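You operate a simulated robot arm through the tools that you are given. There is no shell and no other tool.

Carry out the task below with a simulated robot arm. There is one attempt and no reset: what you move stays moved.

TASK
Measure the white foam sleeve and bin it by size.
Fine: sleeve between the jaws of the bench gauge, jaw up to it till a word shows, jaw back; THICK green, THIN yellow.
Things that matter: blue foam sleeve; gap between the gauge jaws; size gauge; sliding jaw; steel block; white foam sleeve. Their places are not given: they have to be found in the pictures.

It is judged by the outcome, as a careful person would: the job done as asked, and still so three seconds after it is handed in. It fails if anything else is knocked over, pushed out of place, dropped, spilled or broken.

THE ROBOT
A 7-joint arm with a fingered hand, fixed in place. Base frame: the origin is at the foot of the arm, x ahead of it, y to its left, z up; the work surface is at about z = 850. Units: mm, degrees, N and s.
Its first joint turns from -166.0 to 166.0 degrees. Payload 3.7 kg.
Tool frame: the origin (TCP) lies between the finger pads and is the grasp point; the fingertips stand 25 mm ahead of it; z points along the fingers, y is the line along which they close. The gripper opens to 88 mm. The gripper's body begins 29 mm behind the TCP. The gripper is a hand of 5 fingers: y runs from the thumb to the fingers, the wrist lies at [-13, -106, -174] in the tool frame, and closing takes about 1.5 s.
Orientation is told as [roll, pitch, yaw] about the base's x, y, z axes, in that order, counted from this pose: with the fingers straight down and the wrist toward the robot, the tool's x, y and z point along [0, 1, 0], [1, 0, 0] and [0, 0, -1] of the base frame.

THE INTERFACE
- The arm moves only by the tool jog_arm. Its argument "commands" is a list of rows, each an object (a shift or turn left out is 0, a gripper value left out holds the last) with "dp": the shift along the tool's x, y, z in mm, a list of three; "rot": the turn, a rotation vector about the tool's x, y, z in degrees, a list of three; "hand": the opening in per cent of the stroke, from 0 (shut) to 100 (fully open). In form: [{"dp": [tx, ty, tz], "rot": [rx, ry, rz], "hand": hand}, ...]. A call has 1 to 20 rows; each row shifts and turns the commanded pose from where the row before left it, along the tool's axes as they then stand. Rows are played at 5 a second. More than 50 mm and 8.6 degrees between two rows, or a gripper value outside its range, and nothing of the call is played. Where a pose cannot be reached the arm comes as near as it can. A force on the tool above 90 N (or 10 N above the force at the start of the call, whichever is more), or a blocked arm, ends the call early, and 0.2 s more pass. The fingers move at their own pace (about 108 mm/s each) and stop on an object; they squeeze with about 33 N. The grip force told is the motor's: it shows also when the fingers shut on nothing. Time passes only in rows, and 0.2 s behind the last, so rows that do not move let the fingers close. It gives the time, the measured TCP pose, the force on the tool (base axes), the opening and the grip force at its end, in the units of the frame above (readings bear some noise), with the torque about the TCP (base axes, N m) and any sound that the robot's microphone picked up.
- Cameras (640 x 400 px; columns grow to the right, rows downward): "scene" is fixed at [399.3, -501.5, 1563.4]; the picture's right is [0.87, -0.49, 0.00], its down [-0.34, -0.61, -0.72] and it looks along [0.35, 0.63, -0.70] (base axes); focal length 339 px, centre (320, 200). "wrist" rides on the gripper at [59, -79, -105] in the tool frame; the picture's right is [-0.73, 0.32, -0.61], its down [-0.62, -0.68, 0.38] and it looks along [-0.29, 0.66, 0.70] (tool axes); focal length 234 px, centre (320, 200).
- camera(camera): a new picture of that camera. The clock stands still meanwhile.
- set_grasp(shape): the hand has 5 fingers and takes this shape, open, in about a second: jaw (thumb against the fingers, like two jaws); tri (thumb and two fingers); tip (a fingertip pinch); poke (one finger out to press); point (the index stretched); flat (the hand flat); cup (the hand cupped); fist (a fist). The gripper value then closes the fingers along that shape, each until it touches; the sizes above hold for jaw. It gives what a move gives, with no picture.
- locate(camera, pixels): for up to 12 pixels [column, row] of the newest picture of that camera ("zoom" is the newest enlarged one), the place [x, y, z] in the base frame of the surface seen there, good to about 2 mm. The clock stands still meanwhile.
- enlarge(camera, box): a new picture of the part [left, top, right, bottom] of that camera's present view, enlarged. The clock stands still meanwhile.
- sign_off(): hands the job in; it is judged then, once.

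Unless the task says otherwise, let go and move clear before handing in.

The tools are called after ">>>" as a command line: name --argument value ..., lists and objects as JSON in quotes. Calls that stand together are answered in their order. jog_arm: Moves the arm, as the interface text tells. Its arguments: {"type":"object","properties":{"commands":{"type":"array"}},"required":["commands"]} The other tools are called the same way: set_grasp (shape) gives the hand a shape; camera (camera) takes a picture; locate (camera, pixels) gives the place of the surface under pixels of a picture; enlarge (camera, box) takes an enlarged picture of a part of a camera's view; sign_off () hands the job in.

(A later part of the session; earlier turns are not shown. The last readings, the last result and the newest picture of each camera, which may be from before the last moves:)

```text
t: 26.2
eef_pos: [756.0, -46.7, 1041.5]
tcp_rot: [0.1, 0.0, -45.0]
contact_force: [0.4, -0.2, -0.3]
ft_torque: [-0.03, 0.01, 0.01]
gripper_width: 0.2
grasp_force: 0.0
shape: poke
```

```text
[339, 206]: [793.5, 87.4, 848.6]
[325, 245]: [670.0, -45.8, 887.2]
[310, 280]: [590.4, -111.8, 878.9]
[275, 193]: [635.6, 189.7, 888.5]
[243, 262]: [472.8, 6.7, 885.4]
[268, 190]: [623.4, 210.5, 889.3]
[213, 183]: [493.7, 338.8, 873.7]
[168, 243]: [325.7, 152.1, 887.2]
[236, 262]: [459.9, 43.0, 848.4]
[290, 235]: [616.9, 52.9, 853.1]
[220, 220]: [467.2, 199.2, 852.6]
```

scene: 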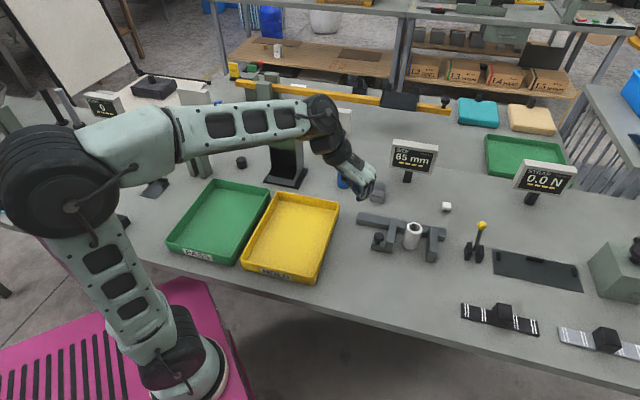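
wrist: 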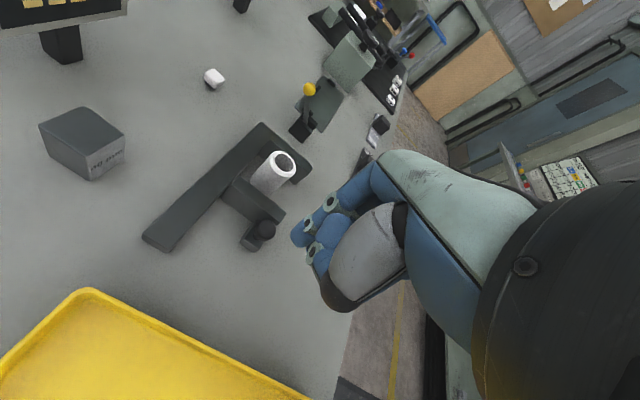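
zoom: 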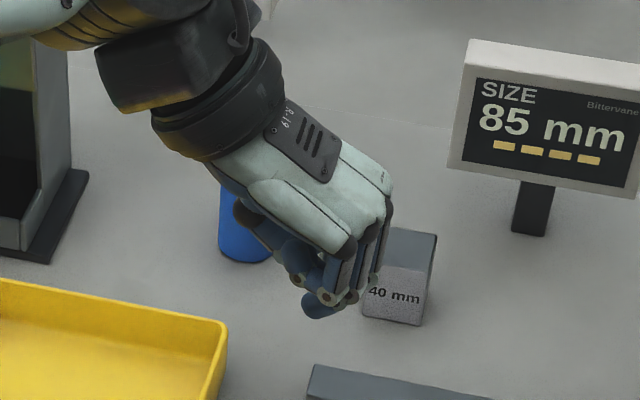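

The tray edge lies at u≈502, well clear of the finger at u≈567, which is lined up with the knob (u≈625, v≈−503). I'll descend to z≈899 behind the knob.

>>> jog_arm --commands '[{"dp": [0, 0, 30]}, {"dp": [0, 0, 30]}, {"dp": [0, 0, 30]}, {"dp": [0, 0, 25]}, {"dp": [0, 0, 18]}, {"dp": [0, 0, 9]}, {"dp": [0, 0, 0]}]'

>>> enlarge --camera "scene" --box '[320, 140, 460, 270]'

>>> camera --camera "wrist"

```text
t: 27.8
eef_pos: [752.7, -45.4, 900.2]
tcp_rot: [0.0, 0.0, -44.9]
contact_force: [0.4, 0.2, -0.6]
ft_torque: [0.01, -0.04, -0.03]
gripper_width: 0.0
grasp_force: 0.0
shape: poke
```

```text
3.08 times, centred on (390, 205) of scene
```

zoom: 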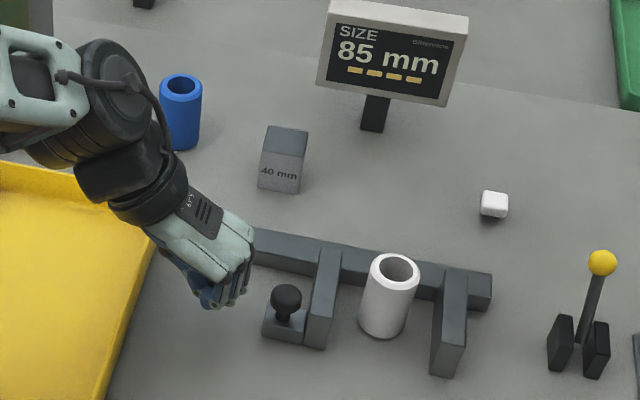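

```text
taken
```

wrist: 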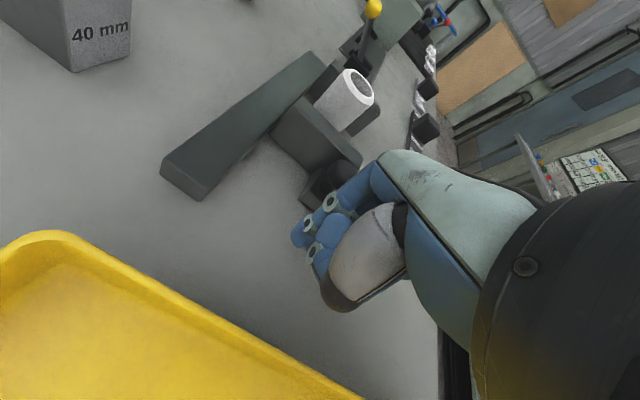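

The display, knob and hand are all visible in the scene view. I'll advance along the rail toward the knob in small steps.

>>> jog_arm --commands '[{"dp": [0, 10, 0]}, {"dp": [0, 10, 0]}, {"dp": [0, 5, 0]}, {"dp": [0, 5, 0]}, {"dp": [0, 3, 0]}, {"dp": [0, 0, 0]}]'

>>> enlarge --camera "scene" --box '[350, 140, 450, 260]'

```text
t: 29.2
eef_pos: [777.5, -68.8, 901.6]
tcp_rot: [-0.1, -0.1, -44.8]
contact_force: [-0.7, 0.1, 1.5]
ft_torque: [-0.03, -0.02, -0.01]
gripper_width: 0.2
grasp_force: 0.1
shape: poke
```

```text
3.33 times, centred on (400, 200) of scene
```

zoom: 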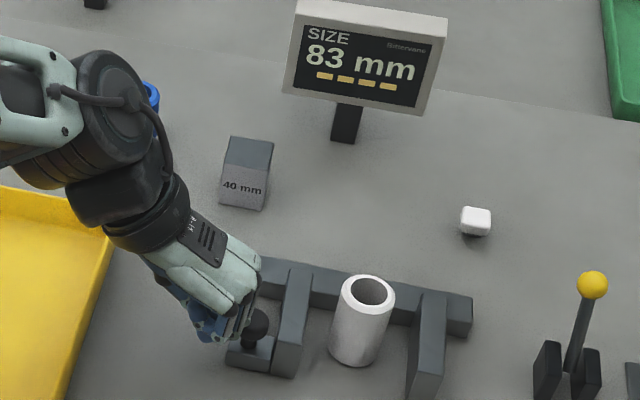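

The knob is being pushed: the display reads 83 mm. I'll continue in 5 mm steps to bring the jaw near the sleeve.

>>> jog_arm --commands '[{"dp": [0, 5, 0]}, {"dp": [0, 5, 0]}, {"dp": [0, 5, 0]}, {"dp": [0, 5, 0]}, {"dp": [0, 0, 0]}]'

>>> enlarge --camera "scene" --box '[350, 140, 450, 260]'

```text
t: 30.4
eef_pos: [792.0, -83.0, 900.6]
tcp_rot: [0.0, 0.0, -45.0]
contact_force: [-1.3, -0.7, 0.7]
ft_torque: [-0.03, 0.0, -0.02]
gripper_width: 0.0
grasp_force: 0.0
shape: poke
```

```text
3.33 times, centred on (400, 200) of scene
```

zoom: 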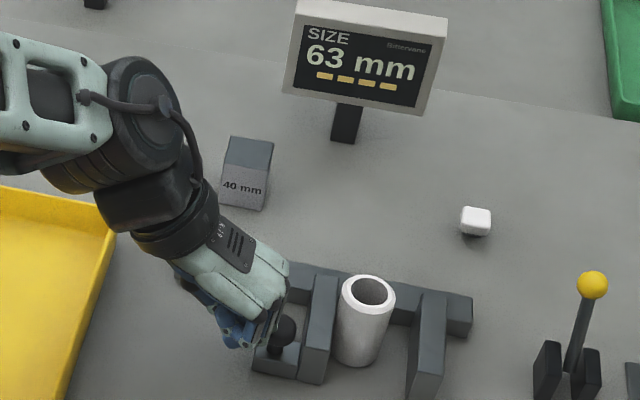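

63 mm now, and the jaw face is close to the sleeve. I'll keep going more slowly, 3 mm per step.

>>> jog_arm --commands '[{"dp": [0, 3, 0]}, {"dp": [0, 3, 0]}, {"dp": [0, 3, 0]}, {"dp": [0, 3, 0]}, {"dp": [0, 0, 0]}]'

>>> enlarge --camera "scene" --box '[350, 140, 450, 260]'

```text
t: 31.6
eef_pos: [801.5, -90.6, 900.8]
tcp_rot: [-0.1, 0.0, -44.8]
contact_force: [-2.0, -0.6, 1.4]
ft_torque: [-0.01, -0.02, -0.03]
gripper_width: 0.2
grasp_force: 0.0
shape: poke
```

```text
3.33 times, centred on (400, 200) of scene
```

zoom: 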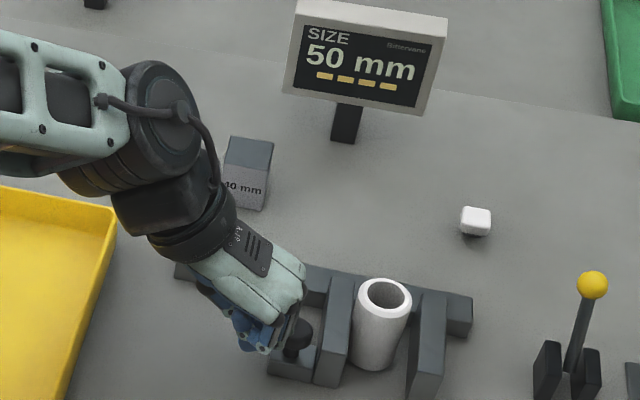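

50 mm; the sleeve slides upright ahead of the jaw. I'll continue in 2 mm steps.

>>> jog_arm --commands '[{"dp": [0, 2, 0]}, {"dp": [0, 2, 0]}, {"dp": [0, 2, 0]}, {"dp": [0, 2, 0]}, {"dp": [0, 0, 0]}]'

>>> enlarge --camera "scene" --box '[350, 140, 450, 260]'

```text
t: 32.8
eef_pos: [805.9, -98.1, 900.7]
tcp_rot: [0.0, 0.0, -45.0]
contact_force: [-2.4, -0.4, 0.8]
ft_torque: [-0.03, 0.0, -0.03]
gripper_width: 0.0
grasp_force: 0.1
shape: poke
```

```text
3.33 times, centred on (400, 200) of scene
```

zoom: 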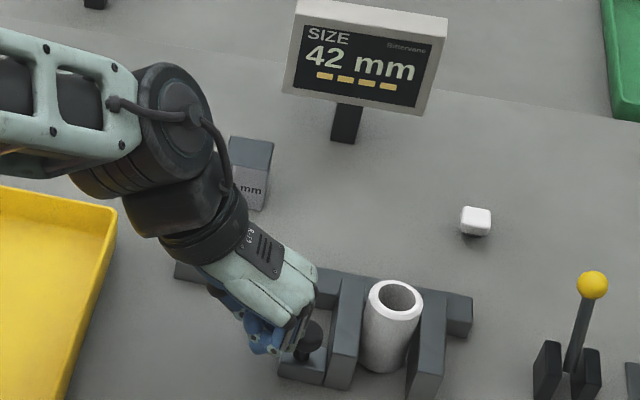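

42 mm and still no word; the sleeve is nearly at the fixed jaw. I'll advance 1 mm at a time.

>>> jog_arm --commands '[{"dp": [0, 1, 0]}, {"dp": [0, 1, 0]}, {"dp": [0, 0, 0]}]'

>>> enlarge --camera "scene" --box '[350, 140, 450, 260]'

```text
t: 33.6
eef_pos: [808.3, -99.0, 902.1]
tcp_rot: [0.0, 0.0, -45.0]
contact_force: [-1.0, 1.2, 2.3]
ft_torque: [-0.03, 0.01, -0.02]
gripper_width: 0.0
grasp_force: 0.0
shape: poke
```

```text
3.33 times, centred on (400, 200) of scene
```

zoom: 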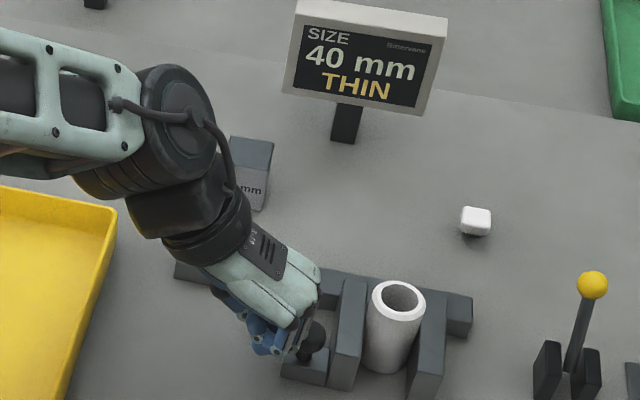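

The display now shows "40 mm THIN". I'll confirm by enlarging it.

>>> enlarge --camera "scene" --box '[385, 135, 445, 180]'

>>> enlarge --camera "scene" --box '[370, 205, 450, 262]'

```text
8.89 times, centred on (415, 158) of scene
```

zoom: 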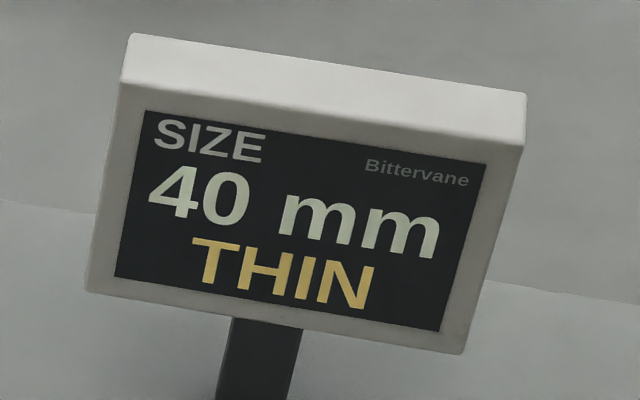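

```text
7.02 times, centred on (410, 234) of scene
```

zoom: 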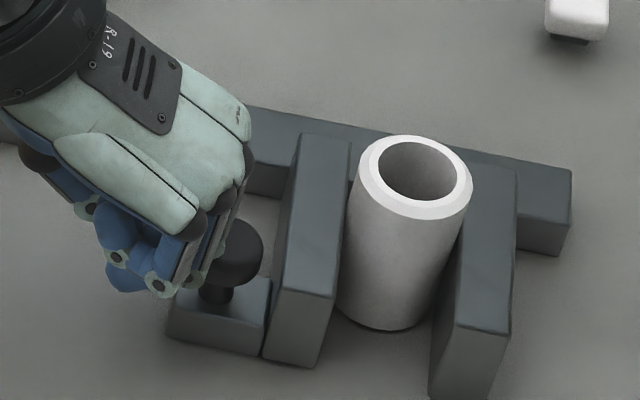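

THIN is clear, so the sleeve goes to the yellow tray. Now I'll back the finger away from the knob and rise, so I can plan pushing the jaw back.

>>> jog_arm --commands '[{"dp": [0, -5, 0]}, {"dp": [0, -10, 0]}, {"dp": [0, -10, 0]}, {"dp": [0, 0, -25]}, {"dp": [0, 0, -35]}, {"dp": [0, 0, -40]}, {"dp": [0, 0, 0]}]'

>>> camera --camera "wrist"

>>> enlarge --camera "scene" --box '[350, 150, 450, 262]'

```text
t: 35.2
eef_pos: [791.2, -81.1, 1002.0]
tcp_rot: [0.1, 0.0, -44.9]
contact_force: [-1.1, 0.3, 0.1]
ft_torque: [0.0, 0.0, 0.02]
gripper_width: 0.0
grasp_force: 0.0
shape: poke
```

```text
taken
```

wrist: 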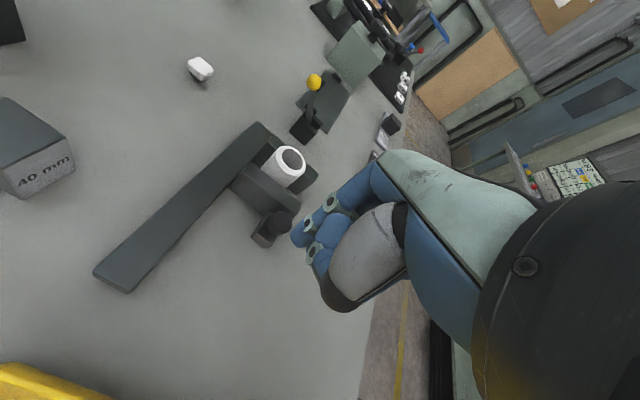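

```text
3.57 times, centred on (400, 206) of scene
```

zoom: 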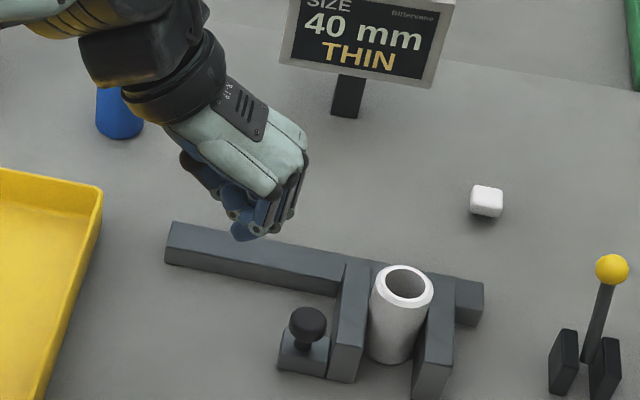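

The jaw stays where it was and the word still shows. I'll measure the poke finger precisely, along with the current jaw, knob and sleeve positions.

>>> enlarge --camera "scene" --box '[370, 180, 420, 220]'

>>> locate --camera "wrist" --pixels '[[295, 240], [298, 228], [302, 245], [292, 232], [305, 235], [318, 218], [315, 262], [325, 270], [330, 235], [345, 200]]'

```text
10.00 times, centred on (395, 200) of scene
```

zoom: 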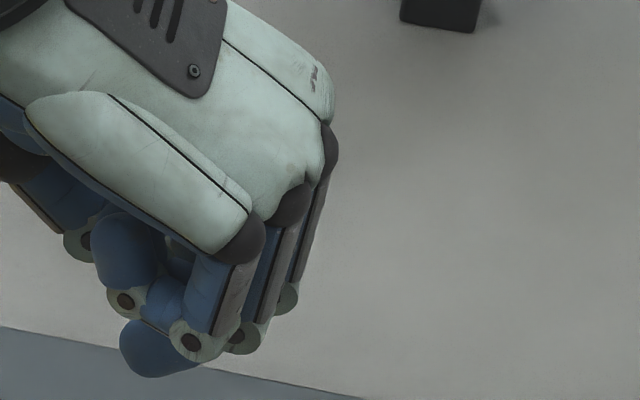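

```text
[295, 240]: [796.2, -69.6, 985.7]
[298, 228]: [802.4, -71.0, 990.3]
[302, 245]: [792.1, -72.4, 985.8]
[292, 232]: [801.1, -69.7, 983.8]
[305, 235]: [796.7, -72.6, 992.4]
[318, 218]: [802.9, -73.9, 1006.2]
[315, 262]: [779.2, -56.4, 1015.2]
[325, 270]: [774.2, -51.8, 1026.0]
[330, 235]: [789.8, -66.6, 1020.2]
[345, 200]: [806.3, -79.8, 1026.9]
```

>>> locate --camera "zoom" --pixels '[[125, 350], [140, 370], [160, 375], [185, 370], [130, 330], [150, 355], [190, 355], [195, 345], [240, 345], [285, 300], [125, 305], [120, 270]]'

```text
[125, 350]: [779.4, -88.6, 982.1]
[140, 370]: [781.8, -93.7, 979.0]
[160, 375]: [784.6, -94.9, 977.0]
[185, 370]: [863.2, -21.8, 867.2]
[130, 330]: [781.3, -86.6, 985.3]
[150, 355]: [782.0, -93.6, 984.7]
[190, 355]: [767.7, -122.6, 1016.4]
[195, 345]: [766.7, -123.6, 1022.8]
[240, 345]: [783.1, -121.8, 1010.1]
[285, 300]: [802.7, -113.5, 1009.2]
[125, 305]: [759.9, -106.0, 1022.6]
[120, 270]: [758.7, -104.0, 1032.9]
```

The poke finger slants backward, so for pulling the jaw back I'll instead use the open tip shape: index dropped into the front of the gap, thumb beyond the knob. I'll set the tip shape here at height and measure it.

>>> set_grasp --shape "tip"

>>> enlarge --camera "scene" --box '[360, 170, 430, 225]'

>>> camera --camera "wrist"

```text
t: 36.1
eef_pos: [792.4, -80.6, 1000.2]
tcp_rot: [0.0, 0.0, -45.0]
contact_force: [-0.1, 0.3, 0.4]
ft_torque: [0.01, -0.02, 0.03]
gripper_width: 87.6
grasp_force: 0.0
shape: tip
```

```text
7.27 times, centred on (395, 198) of scene
```

zoom: 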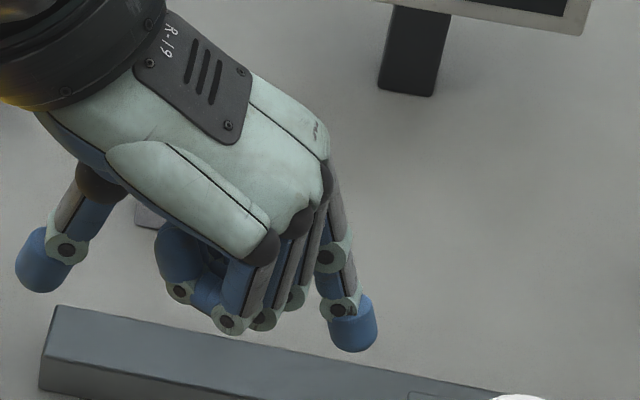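

```text
taken
```

wrist: 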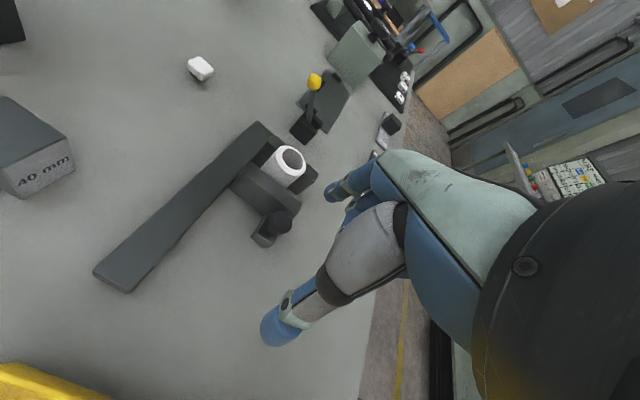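

>>> locate --camera "zoom" --pixels '[[352, 345], [335, 335], [370, 335], [352, 320], [333, 315], [375, 315], [40, 285], [45, 260], [25, 255], [230, 328], [265, 322], [295, 300]]'

>>> locate --camera "wrist" --pixels '[[332, 190], [328, 195], [338, 182], [335, 198], [270, 325], [275, 340], [352, 180], [345, 205]]'

```text
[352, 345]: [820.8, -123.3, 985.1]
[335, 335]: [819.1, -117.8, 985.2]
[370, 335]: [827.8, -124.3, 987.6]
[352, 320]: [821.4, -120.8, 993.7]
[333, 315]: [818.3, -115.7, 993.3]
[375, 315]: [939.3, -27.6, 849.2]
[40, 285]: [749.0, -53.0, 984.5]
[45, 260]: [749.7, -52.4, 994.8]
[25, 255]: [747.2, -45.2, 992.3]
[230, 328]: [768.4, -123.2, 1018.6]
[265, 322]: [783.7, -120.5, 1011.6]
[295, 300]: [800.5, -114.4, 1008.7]
```

```text
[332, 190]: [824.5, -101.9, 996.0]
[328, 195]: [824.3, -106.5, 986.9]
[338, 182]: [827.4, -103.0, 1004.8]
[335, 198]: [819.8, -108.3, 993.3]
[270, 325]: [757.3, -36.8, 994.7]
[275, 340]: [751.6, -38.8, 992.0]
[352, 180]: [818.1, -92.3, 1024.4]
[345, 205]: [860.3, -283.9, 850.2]
```

The index spans y ≈ 43–58 mm, x ≈ ±9, with its tip about 18 mm ahead; the curled fingers sit above. Now I'll re-measure the sleeve and jaw front ends.

>>> enlarge --camera "scene" --box '[375, 215, 445, 262]'

>>> locate --camera "zoom" --pixels '[[335, 140], [385, 90], [440, 115], [425, 160], [360, 165], [325, 300], [370, 312], [245, 290], [285, 298], [425, 325], [475, 335], [170, 225]]'

>>> enlarge --camera "wrist" --box '[220, 110, 340, 260]'

>>> locate --camera "zoom" --pixels '[[320, 100], [335, 130], [300, 110], [330, 160], [345, 145], [260, 180], [275, 215], [300, 255], [290, 260], [265, 270]]'

```text
8.51 times, centred on (410, 238) of scene
```

zoom: 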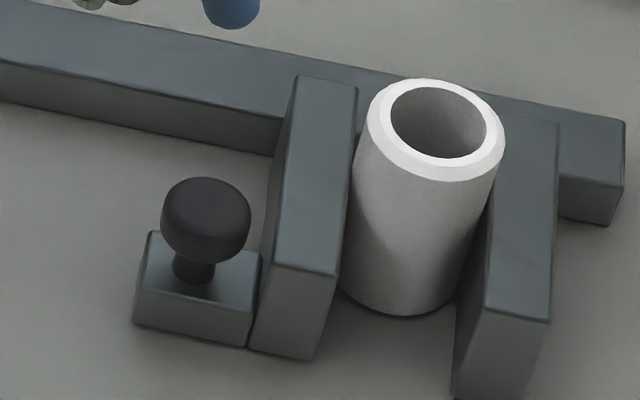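

```text
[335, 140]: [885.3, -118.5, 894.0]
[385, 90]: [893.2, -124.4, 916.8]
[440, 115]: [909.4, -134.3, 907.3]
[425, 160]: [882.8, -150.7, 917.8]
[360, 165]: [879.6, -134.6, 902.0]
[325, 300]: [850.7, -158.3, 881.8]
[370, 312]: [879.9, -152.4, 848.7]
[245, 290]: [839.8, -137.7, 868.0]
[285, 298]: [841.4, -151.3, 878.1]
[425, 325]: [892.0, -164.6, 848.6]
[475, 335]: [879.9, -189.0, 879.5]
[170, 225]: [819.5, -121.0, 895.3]
```

```text
2.67 times, centred on (280, 185) of wrist
```

zoom: 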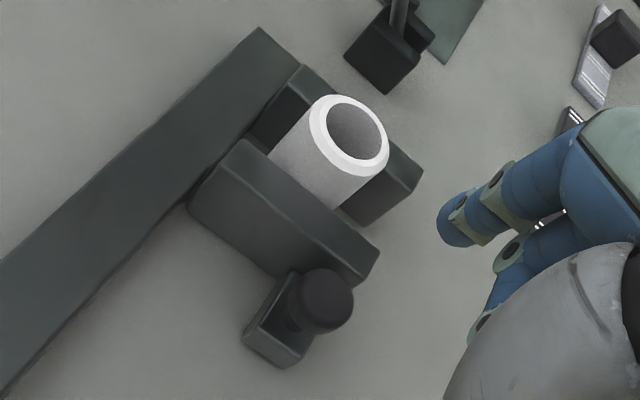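

```text
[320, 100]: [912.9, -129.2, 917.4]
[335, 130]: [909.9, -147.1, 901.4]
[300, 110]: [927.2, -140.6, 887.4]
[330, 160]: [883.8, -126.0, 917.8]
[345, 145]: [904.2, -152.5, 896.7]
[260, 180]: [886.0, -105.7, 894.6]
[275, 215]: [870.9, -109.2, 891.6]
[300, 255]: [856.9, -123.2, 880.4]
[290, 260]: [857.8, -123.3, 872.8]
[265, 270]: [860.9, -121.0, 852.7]
```

The sleeve's front edge is at v≈−515 and the bar's front end at v≈−488, leaving room for the index at v≈−495. I'll move there at height, then look before descending.

>>> jog_arm --commands '[{"dp": [-2.5, 22, 0]}, {"dp": [-2.5, 22, 0]}, {"dp": [-2.4, 21, 0]}, {"dp": [0, 0, 25]}, {"dp": [0, 0, 25]}, {"dp": [0, 0, 0]}]'

>>> enlarge --camera "scene" --box '[370, 180, 460, 262]'

>>> camera --camera "wrist"

```text
t: 37.5
eef_pos: [831.0, -133.4, 950.9]
tcp_rot: [0.0, 0.1, -45.0]
contact_force: [0.5, -0.1, -0.4]
ft_torque: [-0.01, -0.01, -0.01]
gripper_width: 87.9
grasp_force: 0.0
shape: tip
```

```text
4.88 times, centred on (415, 221) of scene
```

zoom: 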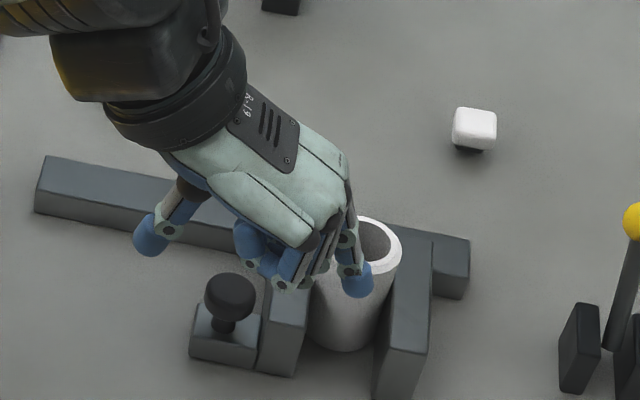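

```text
taken
```

wrist: 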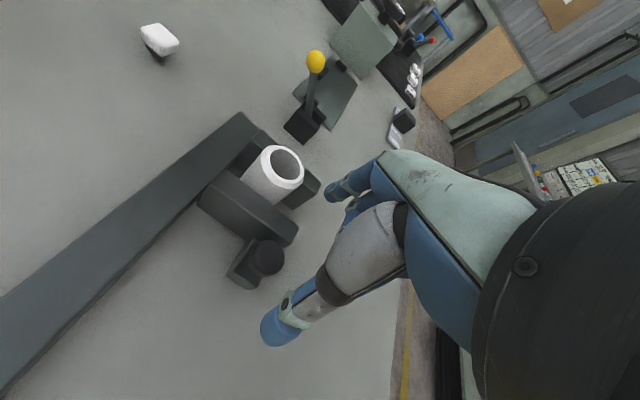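

>>> locate --camera "zoom" --pixels '[[357, 294], [348, 285], [368, 285], [357, 275], [345, 320], [330, 335], [400, 340], [150, 250]]'

>>> locate --camera "wrist" --pixels '[[330, 195], [333, 190], [337, 183], [275, 185], [300, 170], [285, 150]]'

```text
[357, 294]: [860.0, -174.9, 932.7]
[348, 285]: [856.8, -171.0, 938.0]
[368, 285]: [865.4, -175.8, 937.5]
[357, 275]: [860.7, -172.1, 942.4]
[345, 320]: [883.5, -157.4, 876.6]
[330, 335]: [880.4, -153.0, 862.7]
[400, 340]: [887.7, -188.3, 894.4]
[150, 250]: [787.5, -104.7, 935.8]
```

```text
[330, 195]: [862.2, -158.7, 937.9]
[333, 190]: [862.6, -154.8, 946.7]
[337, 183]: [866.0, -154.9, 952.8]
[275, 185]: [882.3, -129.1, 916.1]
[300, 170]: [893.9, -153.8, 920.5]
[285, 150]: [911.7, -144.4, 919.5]
```

The index (u≈724–740, v≈−502…−484) sits in front of the sleeve (v≈−514) and between the jaw faces (715 and 755). I'll descend to z≈896.

>>> jog_arm --commands '[{"dp": [0, 0, 20]}, {"dp": [0, 0, 15]}, {"dp": [0, 0, 12]}, {"dp": [0, 0, 8]}, {"dp": [0, 0, 0]}]'

>>> enlarge --camera "scene" --box '[360, 140, 460, 262]'

>>> camera --camera "wrist"

```text
t: 38.7
eef_pos: [829.8, -132.4, 896.6]
tcp_rot: [0.1, 0.0, -44.9]
contact_force: [0.2, 0.6, -0.1]
ft_torque: [-0.03, 0.02, 0.03]
gripper_width: 88.1
grasp_force: 0.1
shape: tip
```

```text
3.28 times, centred on (410, 201) of scene
```

zoom: 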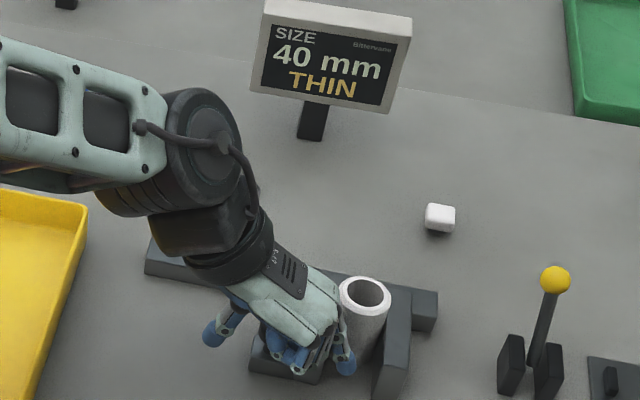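

```text
taken
```

wrist: 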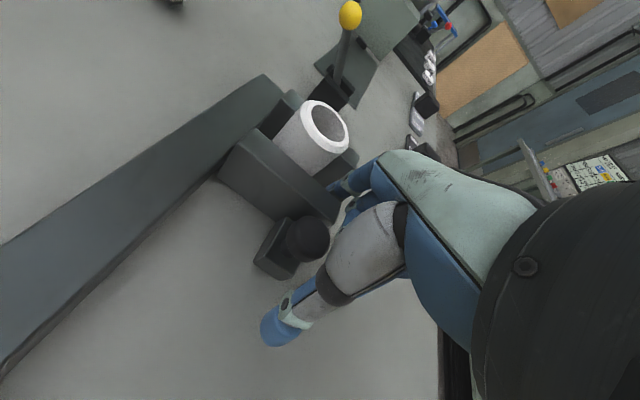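

The index is in the gap without contact and the display still reads THIN. I'll now draw the jaw back along −u, checking forces.

>>> jog_arm --commands '[{"dp": [0, -4, 0]}, {"dp": [0, -4, 0]}, {"dp": [0, -4, 0]}, {"dp": [0, -4, 0]}, {"dp": [0, -4, 0]}, {"dp": [0, 0, 0]}]'

>>> enlarge --camera "scene" --box '[360, 140, 460, 262]'

```text
t: 40.1
eef_pos: [817.5, -118.4, 896.8]
tcp_rot: [0.0, 0.0, -45.0]
contact_force: [0.9, -0.7, 0.4]
ft_torque: [0.03, -0.01, -0.03]
gripper_width: 88.1
grasp_force: 0.0
shape: tip
```

```text
3.28 times, centred on (410, 201) of scene
```

zoom: 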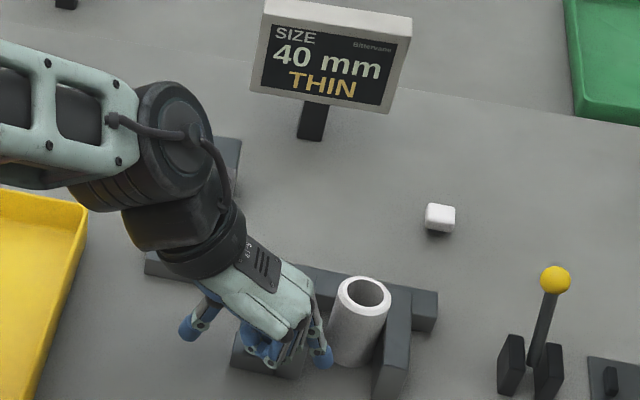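

The jaw is moving back and the display holds "40 mm THIN". I'll continue about 35 mm more to its starting place.

>>> jog_arm --commands '[{"dp": [0, -5, 0]}, {"dp": [0, -5, 0]}, {"dp": [0, -5, 0]}, {"dp": [0, -5, 0]}, {"dp": [0, -5, 0]}, {"dp": [0, 0, 0]}]'

>>> enlarge --camera "scene" --box '[360, 140, 460, 262]'

```text
t: 41.5
eef_pos: [799.2, -100.3, 896.2]
tcp_rot: [0.0, 0.0, -44.9]
contact_force: [1.1, -1.1, 0.4]
ft_torque: [-0.01, -0.02, -0.02]
gripper_width: 88.0
grasp_force: 0.1
shape: tip
```

```text
3.28 times, centred on (410, 201) of scene
```

zoom: 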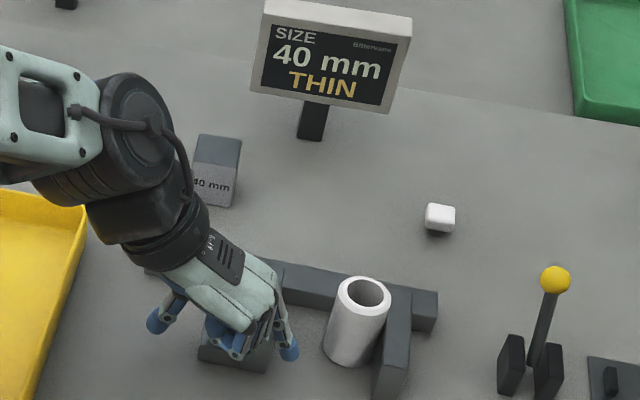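

>>> jog_arm --commands '[{"dp": [0, -4, 0]}, {"dp": [0, -3, 0]}, {"dp": [0, 0, 0]}]'

>>> enlarge --camera "scene" --box '[350, 200, 450, 262]'

>>> locate --camera "zoom" --pixels '[[295, 150], [310, 160], [240, 290], [265, 320], [300, 200], [330, 180]]'

>>> camera --camera "wrist"

```text
t: 42.3
eef_pos: [794.5, -95.2, 897.1]
tcp_rot: [0.0, 0.0, -45.0]
contact_force: [0.4, -1.6, 0.7]
ft_torque: [-0.05, -0.02, 0.03]
gripper_width: 88.1
grasp_force: 0.0
shape: tip
```

```text
6.40 times, centred on (400, 231) of scene
```

zoom: 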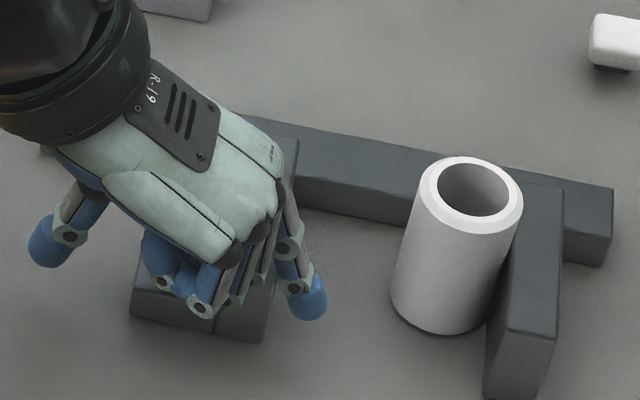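

```text
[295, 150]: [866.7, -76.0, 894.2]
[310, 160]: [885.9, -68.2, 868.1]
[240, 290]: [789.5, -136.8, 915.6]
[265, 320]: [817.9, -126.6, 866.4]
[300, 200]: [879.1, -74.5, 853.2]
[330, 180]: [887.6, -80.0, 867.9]
```

```text
taken
```

wrist: 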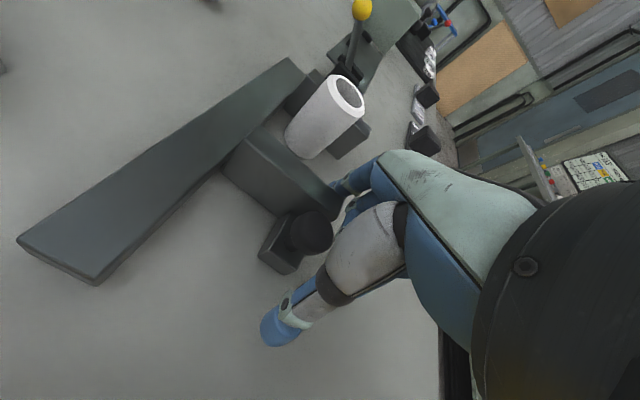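

The sliding jaw is back where it started (same pixels as the first zoom, (265,340)/(298,142)). I'll ease the index off the jaw, rise, and switch to the three-finger shape for picking up the sleeve across the jaws.

>>> jog_arm --commands '[{"dp": [-2, 6, 0]}, {"dp": [0, 0, -15]}, {"dp": [0, 0, -30]}, {"dp": [0, 0, -40]}, {"dp": [0, 0, -45]}, {"dp": [0, 0, 0]}]'

>>> set_grasp --shape "tri"

>>> camera --camera "scene"

>>> camera --camera "wrist"

```text
t: 43.7
eef_pos: [795.2, -100.4, 1027.2]
tcp_rot: [0.0, 0.0, -44.9]
contact_force: [-0.6, -0.1, -0.1]
ft_torque: [0.01, 0.01, 0.0]
gripper_width: 88.0
grasp_force: 0.1
shape: tip
```

```text
t: 44.6
eef_pos: [796.3, -100.5, 1027.3]
tcp_rot: [0.0, -0.1, -45.0]
contact_force: [0.4, -0.3, -1.4]
ft_torque: [0.0, 0.0, 0.01]
gripper_width: 87.9
grasp_force: 0.1
shape: tri
```

```text
taken
```

scene: 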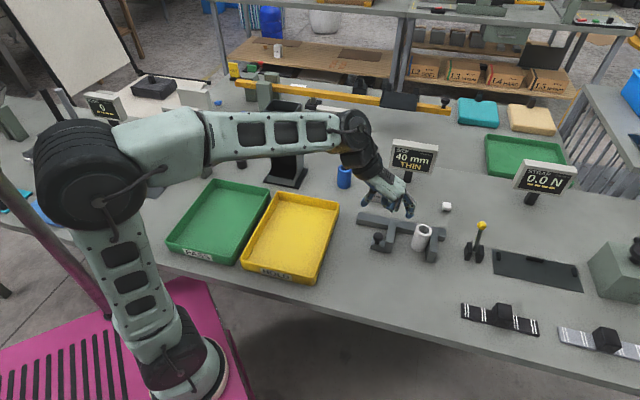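

```text
taken
```

wrist: 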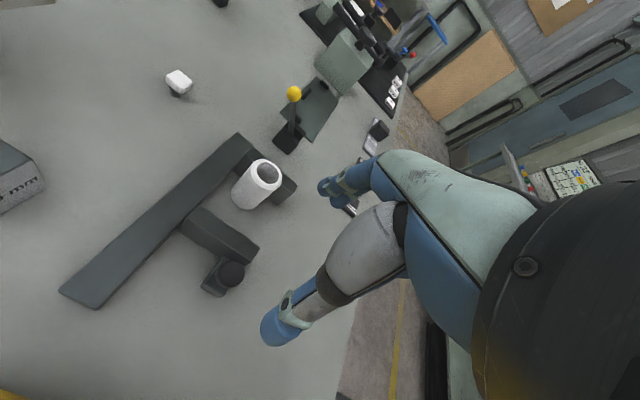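

The jaw is open again with the sleeve standing by the fixed jaw. I'll measure the tri shape's finger positions, the sleeve's rim and the jaw gap.

>>> enlarge --camera "scene" --box '[360, 165, 430, 220]'

>>> locate --camera "wrist" --pixels '[[255, 160], [237, 180], [282, 178], [265, 190], [245, 185], [270, 160], [245, 200], [200, 212], [258, 245], [322, 188], [330, 200]]'

```text
7.27 times, centred on (395, 192) of scene
```

zoom: 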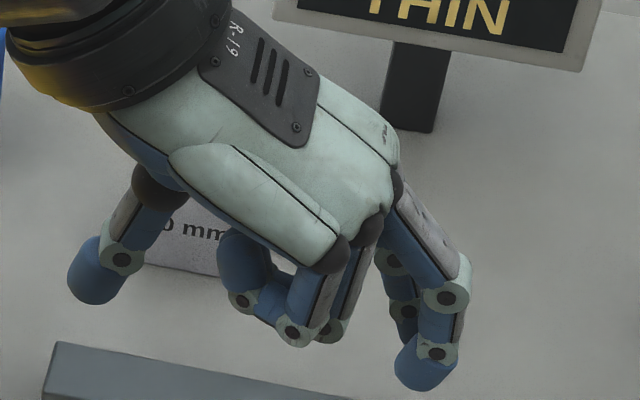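

```text
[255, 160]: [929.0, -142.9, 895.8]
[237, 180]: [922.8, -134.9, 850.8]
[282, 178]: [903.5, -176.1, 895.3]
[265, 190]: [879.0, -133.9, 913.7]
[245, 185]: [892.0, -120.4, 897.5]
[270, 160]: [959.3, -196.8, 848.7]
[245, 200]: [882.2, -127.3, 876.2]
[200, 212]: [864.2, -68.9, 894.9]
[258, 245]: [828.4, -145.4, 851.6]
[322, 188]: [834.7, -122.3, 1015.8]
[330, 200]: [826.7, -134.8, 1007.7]
```

>>> locate --camera "zoom" --pixels '[[425, 385], [405, 375], [445, 370], [425, 360], [403, 320], [85, 295], [95, 270], [293, 340], [330, 335], [240, 310]]'

>>> enlarge --camera "scene" --box '[400, 215, 450, 262]'

>>> locate --camera "zoom" --pixels '[[260, 85], [300, 70], [350, 100], [320, 160], [255, 140], [270, 270], [300, 278], [240, 250], [250, 200], [320, 270]]'

```text
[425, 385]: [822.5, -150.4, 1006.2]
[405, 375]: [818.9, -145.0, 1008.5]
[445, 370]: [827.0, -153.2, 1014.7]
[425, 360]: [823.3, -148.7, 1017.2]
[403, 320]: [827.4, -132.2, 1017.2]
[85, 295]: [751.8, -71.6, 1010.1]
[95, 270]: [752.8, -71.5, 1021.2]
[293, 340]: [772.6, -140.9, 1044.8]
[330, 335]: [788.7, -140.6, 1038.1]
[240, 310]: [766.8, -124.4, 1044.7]
```

```text
8.51 times, centred on (425, 238) of scene
```

zoom: 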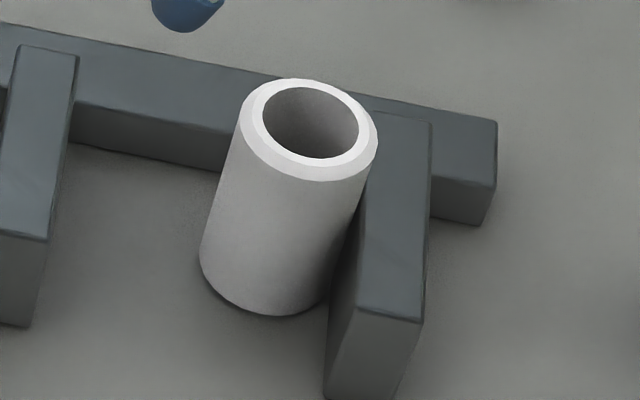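

```text
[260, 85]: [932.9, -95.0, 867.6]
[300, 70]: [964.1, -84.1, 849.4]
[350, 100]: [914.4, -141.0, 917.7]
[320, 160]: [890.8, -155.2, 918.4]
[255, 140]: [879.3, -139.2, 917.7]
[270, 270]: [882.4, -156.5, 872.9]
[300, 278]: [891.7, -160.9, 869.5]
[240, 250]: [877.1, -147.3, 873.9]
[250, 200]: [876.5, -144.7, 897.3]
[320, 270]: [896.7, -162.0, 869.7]
```

The sleeve centre is at about (897, −140.5), just off the fixed jaw. I'll turn to yaw +45 so the thumb and two fingers close across the jaws' open direction, and move above it.

>>> jog_arm --commands '[{"rot": [0, 0, -7.5], "hand": 100}, {"rot": [0, 0, -7.5]}, {"rot": [0, 0, -7.5]}, {"rot": [0, 0, -7.5]}, {"rot": [0, 0, -7.5]}, {"rot": [0, 0, -7.5]}, {"rot": [0, 0, -7.5]}, {"rot": [0, 0, -7.5]}, {"rot": [0, 0, -7.5]}, {"rot": [0, 0, -7.5]}, {"rot": [0, 0, -7.5]}, {"rot": [0, 0, -7.5]}, {"dp": [-33, 14.5, 0]}, {"dp": [-33, 14.5, 0]}, {"dp": [-32.3, 14.3, 0]}, {"dp": [0, 0, 0]}]'

>>> camera --camera "scene"

>>> camera --camera "wrist"

```text
t: 48.0
eef_pos: [896.8, -140.4, 1026.1]
tcp_rot: [0.0, -0.1, 45.0]
contact_force: [0.0, 0.9, -0.1]
ft_torque: [0.02, 0.0, 0.0]
gripper_width: 87.7
grasp_force: 0.2
shape: tri
```

```text
taken
```

scene: 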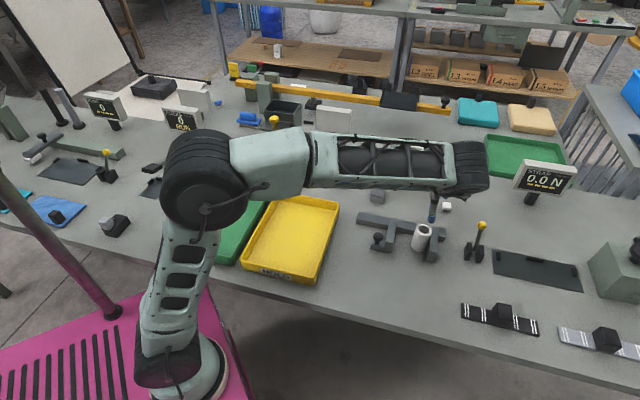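

```text
taken
```

wrist: 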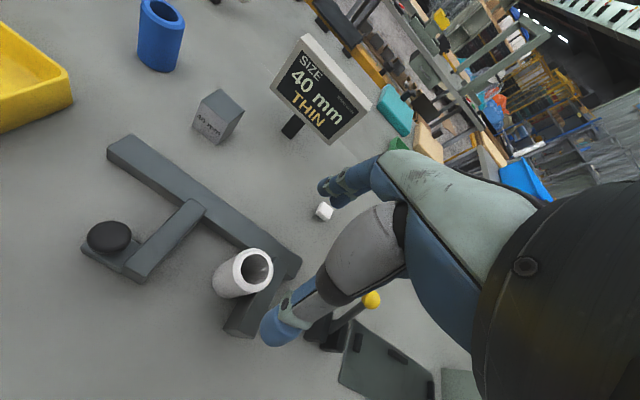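

Above the sleeve at yaw +45. I'll verify the sleeve rim from the wrist view and descend partway.

>>> locate --camera "wrist" --pixels '[[240, 255], [268, 258], [270, 280], [245, 290], [236, 268], [220, 290], [285, 255], [250, 310], [328, 192], [268, 335]]'

>>> jog_arm --commands '[{"dp": [1, 0, 20]}, {"dp": [0, 0, 25]}, {"dp": [0, 0, 20]}, {"dp": [0, 0, 0]}]'

>>> camera --camera "wrist"

>>> enlarge --camera "scene" --box '[380, 180, 470, 270]'

```text
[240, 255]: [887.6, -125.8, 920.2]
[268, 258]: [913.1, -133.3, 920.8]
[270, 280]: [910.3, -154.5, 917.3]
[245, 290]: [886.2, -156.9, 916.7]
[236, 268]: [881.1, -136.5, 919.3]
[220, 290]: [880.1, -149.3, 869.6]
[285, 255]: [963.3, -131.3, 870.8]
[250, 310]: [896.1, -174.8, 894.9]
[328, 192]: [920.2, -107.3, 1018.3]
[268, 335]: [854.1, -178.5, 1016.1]
```

```text
t: 49.0
eef_pos: [895.9, -139.2, 961.4]
tcp_rot: [0.0, 0.0, 45.1]
contact_force: [-0.4, 0.4, 0.9]
ft_torque: [0.0, 0.01, 0.02]
gripper_width: 88.0
grasp_force: 0.1
shape: tri
```

```text
taken
```

wrist: 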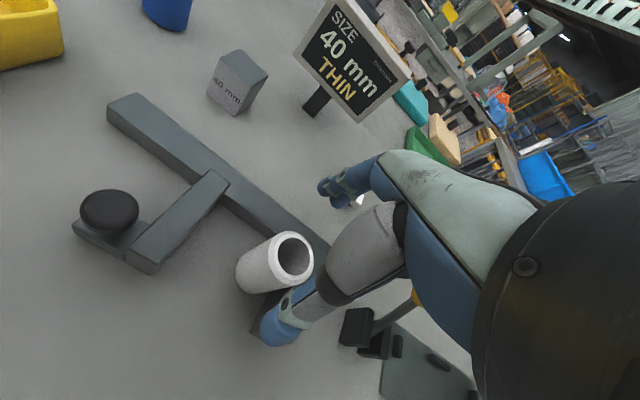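

```text
4.44 times, centred on (425, 225) of scene
```

zoom: 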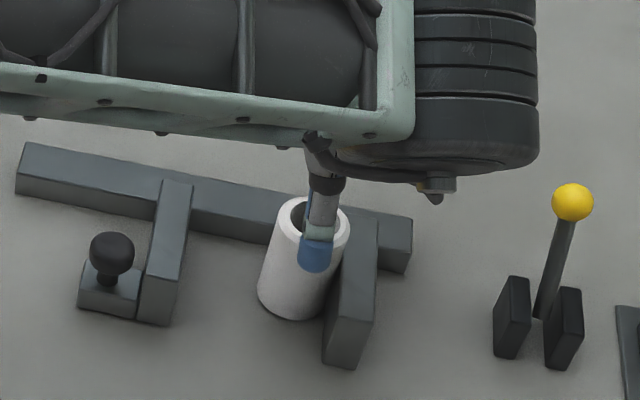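

The rim centre is (897, −141), which matches the centre of the tri grasp. I'll descend to z≈903.

>>> jog_arm --commands '[{"dp": [0, 0, 20]}, {"dp": [0, 0, 18]}, {"dp": [0, 0, 12]}, {"dp": [0, 0, 8]}, {"dp": [0, 0, 0]}]'

>>> camera --camera "wrist"

>>> enlarge --camera "scene" --box '[380, 180, 470, 270]'

```text
t: 50.2
eef_pos: [896.2, -139.3, 903.2]
tcp_rot: [0.2, 0.1, 45.1]
contact_force: [0.5, -0.7, 0.1]
ft_torque: [0.0, 0.03, 0.02]
gripper_width: 87.9
grasp_force: 0.0
shape: tri
```

```text
taken
```

wrist: 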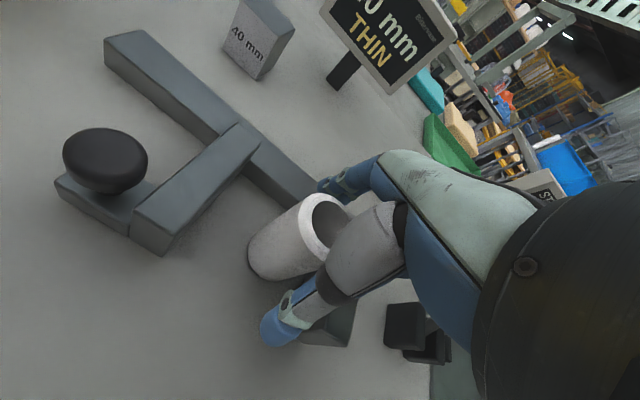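

```text
4.44 times, centred on (425, 225) of scene
```

zoom: 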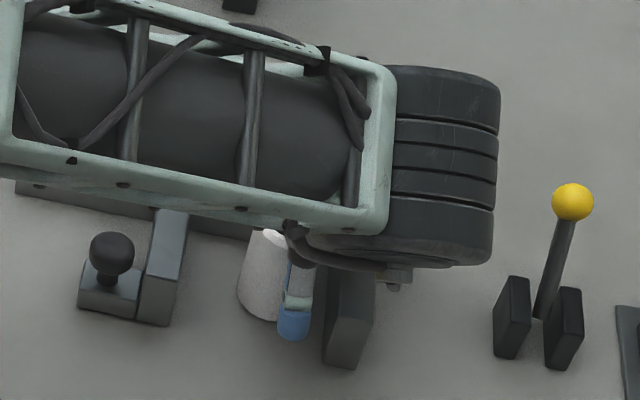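

No contact, with the sleeve centred between thumb and the two fingers. I'll close gradually to about 37%.

>>> jog_arm --commands '[{"hand": 65}, {"hand": 55}, {"hand": 48}, {"hand": 44}, {"hand": 40}, {"hand": 36}, {"hand": 33}, {"hand": 33}, {"hand": 33}, {"hand": 33}]'

>>> camera --camera "wrist"

>>> enlarge --camera "scene" --box '[380, 180, 470, 270]'

```text
t: 52.4
eef_pos: [895.4, -140.0, 903.5]
tcp_rot: [0.0, -0.1, 45.0]
contact_force: [0.5, 0.2, 1.2]
ft_torque: [0.01, 0.01, 0.0]
gripper_width: 31.0
grasp_force: 0.1
shape: tri
```

```text
taken
```

wrist: 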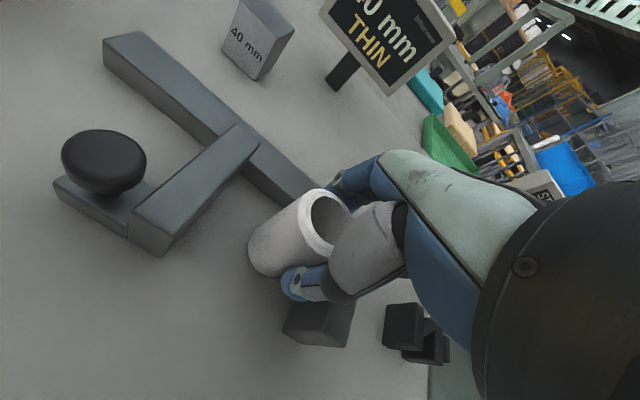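

```text
4.44 times, centred on (425, 225) of scene
```

zoom: 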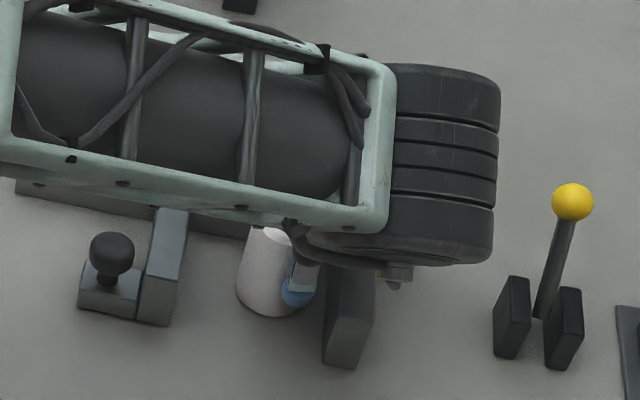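

The fingers reached the commanded width with no grip force yet. I'll close further until they stop on the sleeve.

>>> jog_arm --commands '[{"hand": 30}, {"hand": 27}, {"hand": 24}, {"hand": 21}, {"hand": 18}, {"hand": 18}, {"hand": 18}]'

>>> camera --camera "wrist"

>>> enlarge --camera "scene" --box '[380, 180, 470, 270]'

```text
t: 54.0
eef_pos: [896.4, -139.3, 904.2]
tcp_rot: [0.1, 0.1, 45.0]
contact_force: [0.1, 0.2, 0.1]
ft_torque: [-0.06, 0.0, -0.01]
gripper_width: 16.0
grasp_force: 0.1
shape: tri
```

```text
taken
```

wrist: 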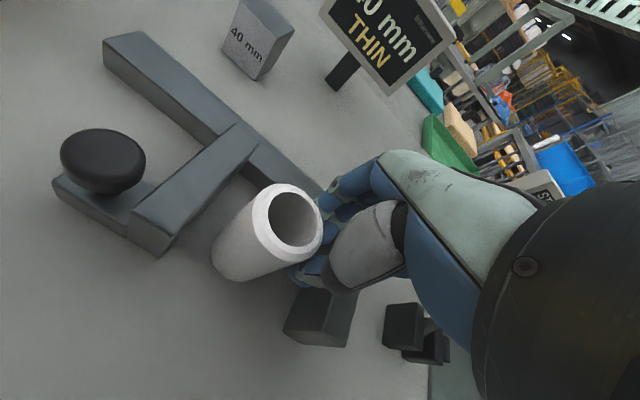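

```text
4.44 times, centred on (425, 225) of scene
```

zoom: 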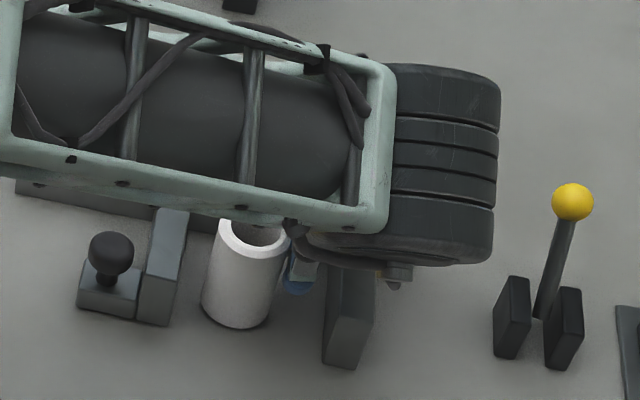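

Off-centre contact squeezed the sleeve out sideways; it still stands upright, now away from the fixed jaw, in the gap. I'll shift off it slightly and rise straight up without opening.

>>> jog_arm --commands '[{"dp": [-2, 0, 0]}, {"dp": [0, 0, -5]}, {"dp": [0, 0, -15]}, {"dp": [0, 0, -25]}, {"dp": [0, 0, -35]}, {"dp": [0, 0, -40]}, {"dp": [0, 0, 0]}]'

>>> camera --camera "wrist"

>>> enlarge --camera "scene" --box '[350, 190, 460, 265]'

```text
t: 55.6
eef_pos: [898.4, -139.9, 1022.9]
tcp_rot: [0.0, 0.0, 44.9]
contact_force: [0.2, -0.2, -0.1]
ft_torque: [0.01, -0.01, 0.0]
gripper_width: 16.2
grasp_force: 0.0
shape: tri
```

```text
taken
```

wrist: 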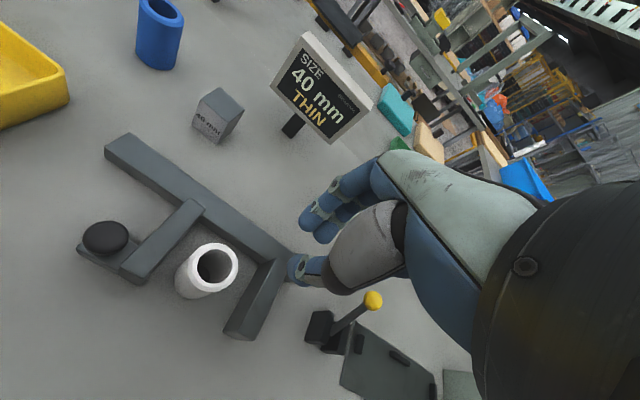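

```text
5.33 times, centred on (405, 228) of scene
```

zoom: 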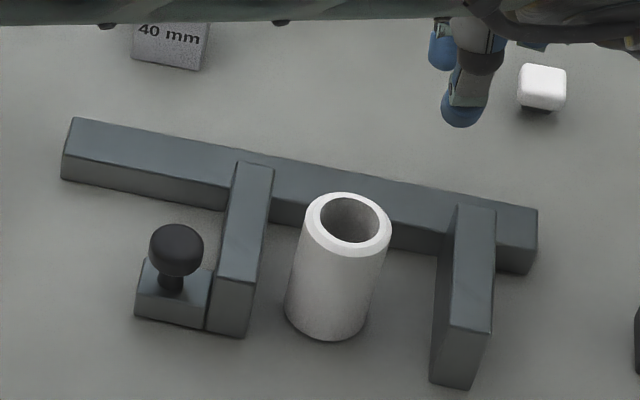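

The sleeve now stands upright mid-gap, so the earlier jaw grasp along the rail will work again. I'll locate it precisely.

>>> locate --camera "zoom" --pixels '[[313, 215], [345, 195], [382, 215], [375, 240], [340, 255], [300, 300], [330, 335], [290, 310], [355, 325], [270, 175], [450, 225], [250, 290]]'

>>> locate --camera "wrist" --pixels '[[200, 250], [215, 245], [235, 258], [225, 282], [205, 285], [190, 268], [195, 295], [165, 235], [150, 262], [265, 275]]'

```text
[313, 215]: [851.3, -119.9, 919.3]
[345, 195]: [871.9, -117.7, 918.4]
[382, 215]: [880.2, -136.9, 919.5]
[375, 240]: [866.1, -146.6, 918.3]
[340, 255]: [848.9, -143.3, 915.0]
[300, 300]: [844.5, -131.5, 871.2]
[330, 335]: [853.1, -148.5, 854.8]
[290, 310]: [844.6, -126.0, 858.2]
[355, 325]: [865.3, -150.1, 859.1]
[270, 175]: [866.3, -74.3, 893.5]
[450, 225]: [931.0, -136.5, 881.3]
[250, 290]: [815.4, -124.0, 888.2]
```

```text
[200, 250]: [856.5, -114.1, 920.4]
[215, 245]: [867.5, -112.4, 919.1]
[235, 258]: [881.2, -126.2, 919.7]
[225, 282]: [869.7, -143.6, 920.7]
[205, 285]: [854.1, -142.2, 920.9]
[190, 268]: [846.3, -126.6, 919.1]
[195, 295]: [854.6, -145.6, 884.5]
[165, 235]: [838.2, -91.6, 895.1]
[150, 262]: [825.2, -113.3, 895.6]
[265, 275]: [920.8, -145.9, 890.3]
```

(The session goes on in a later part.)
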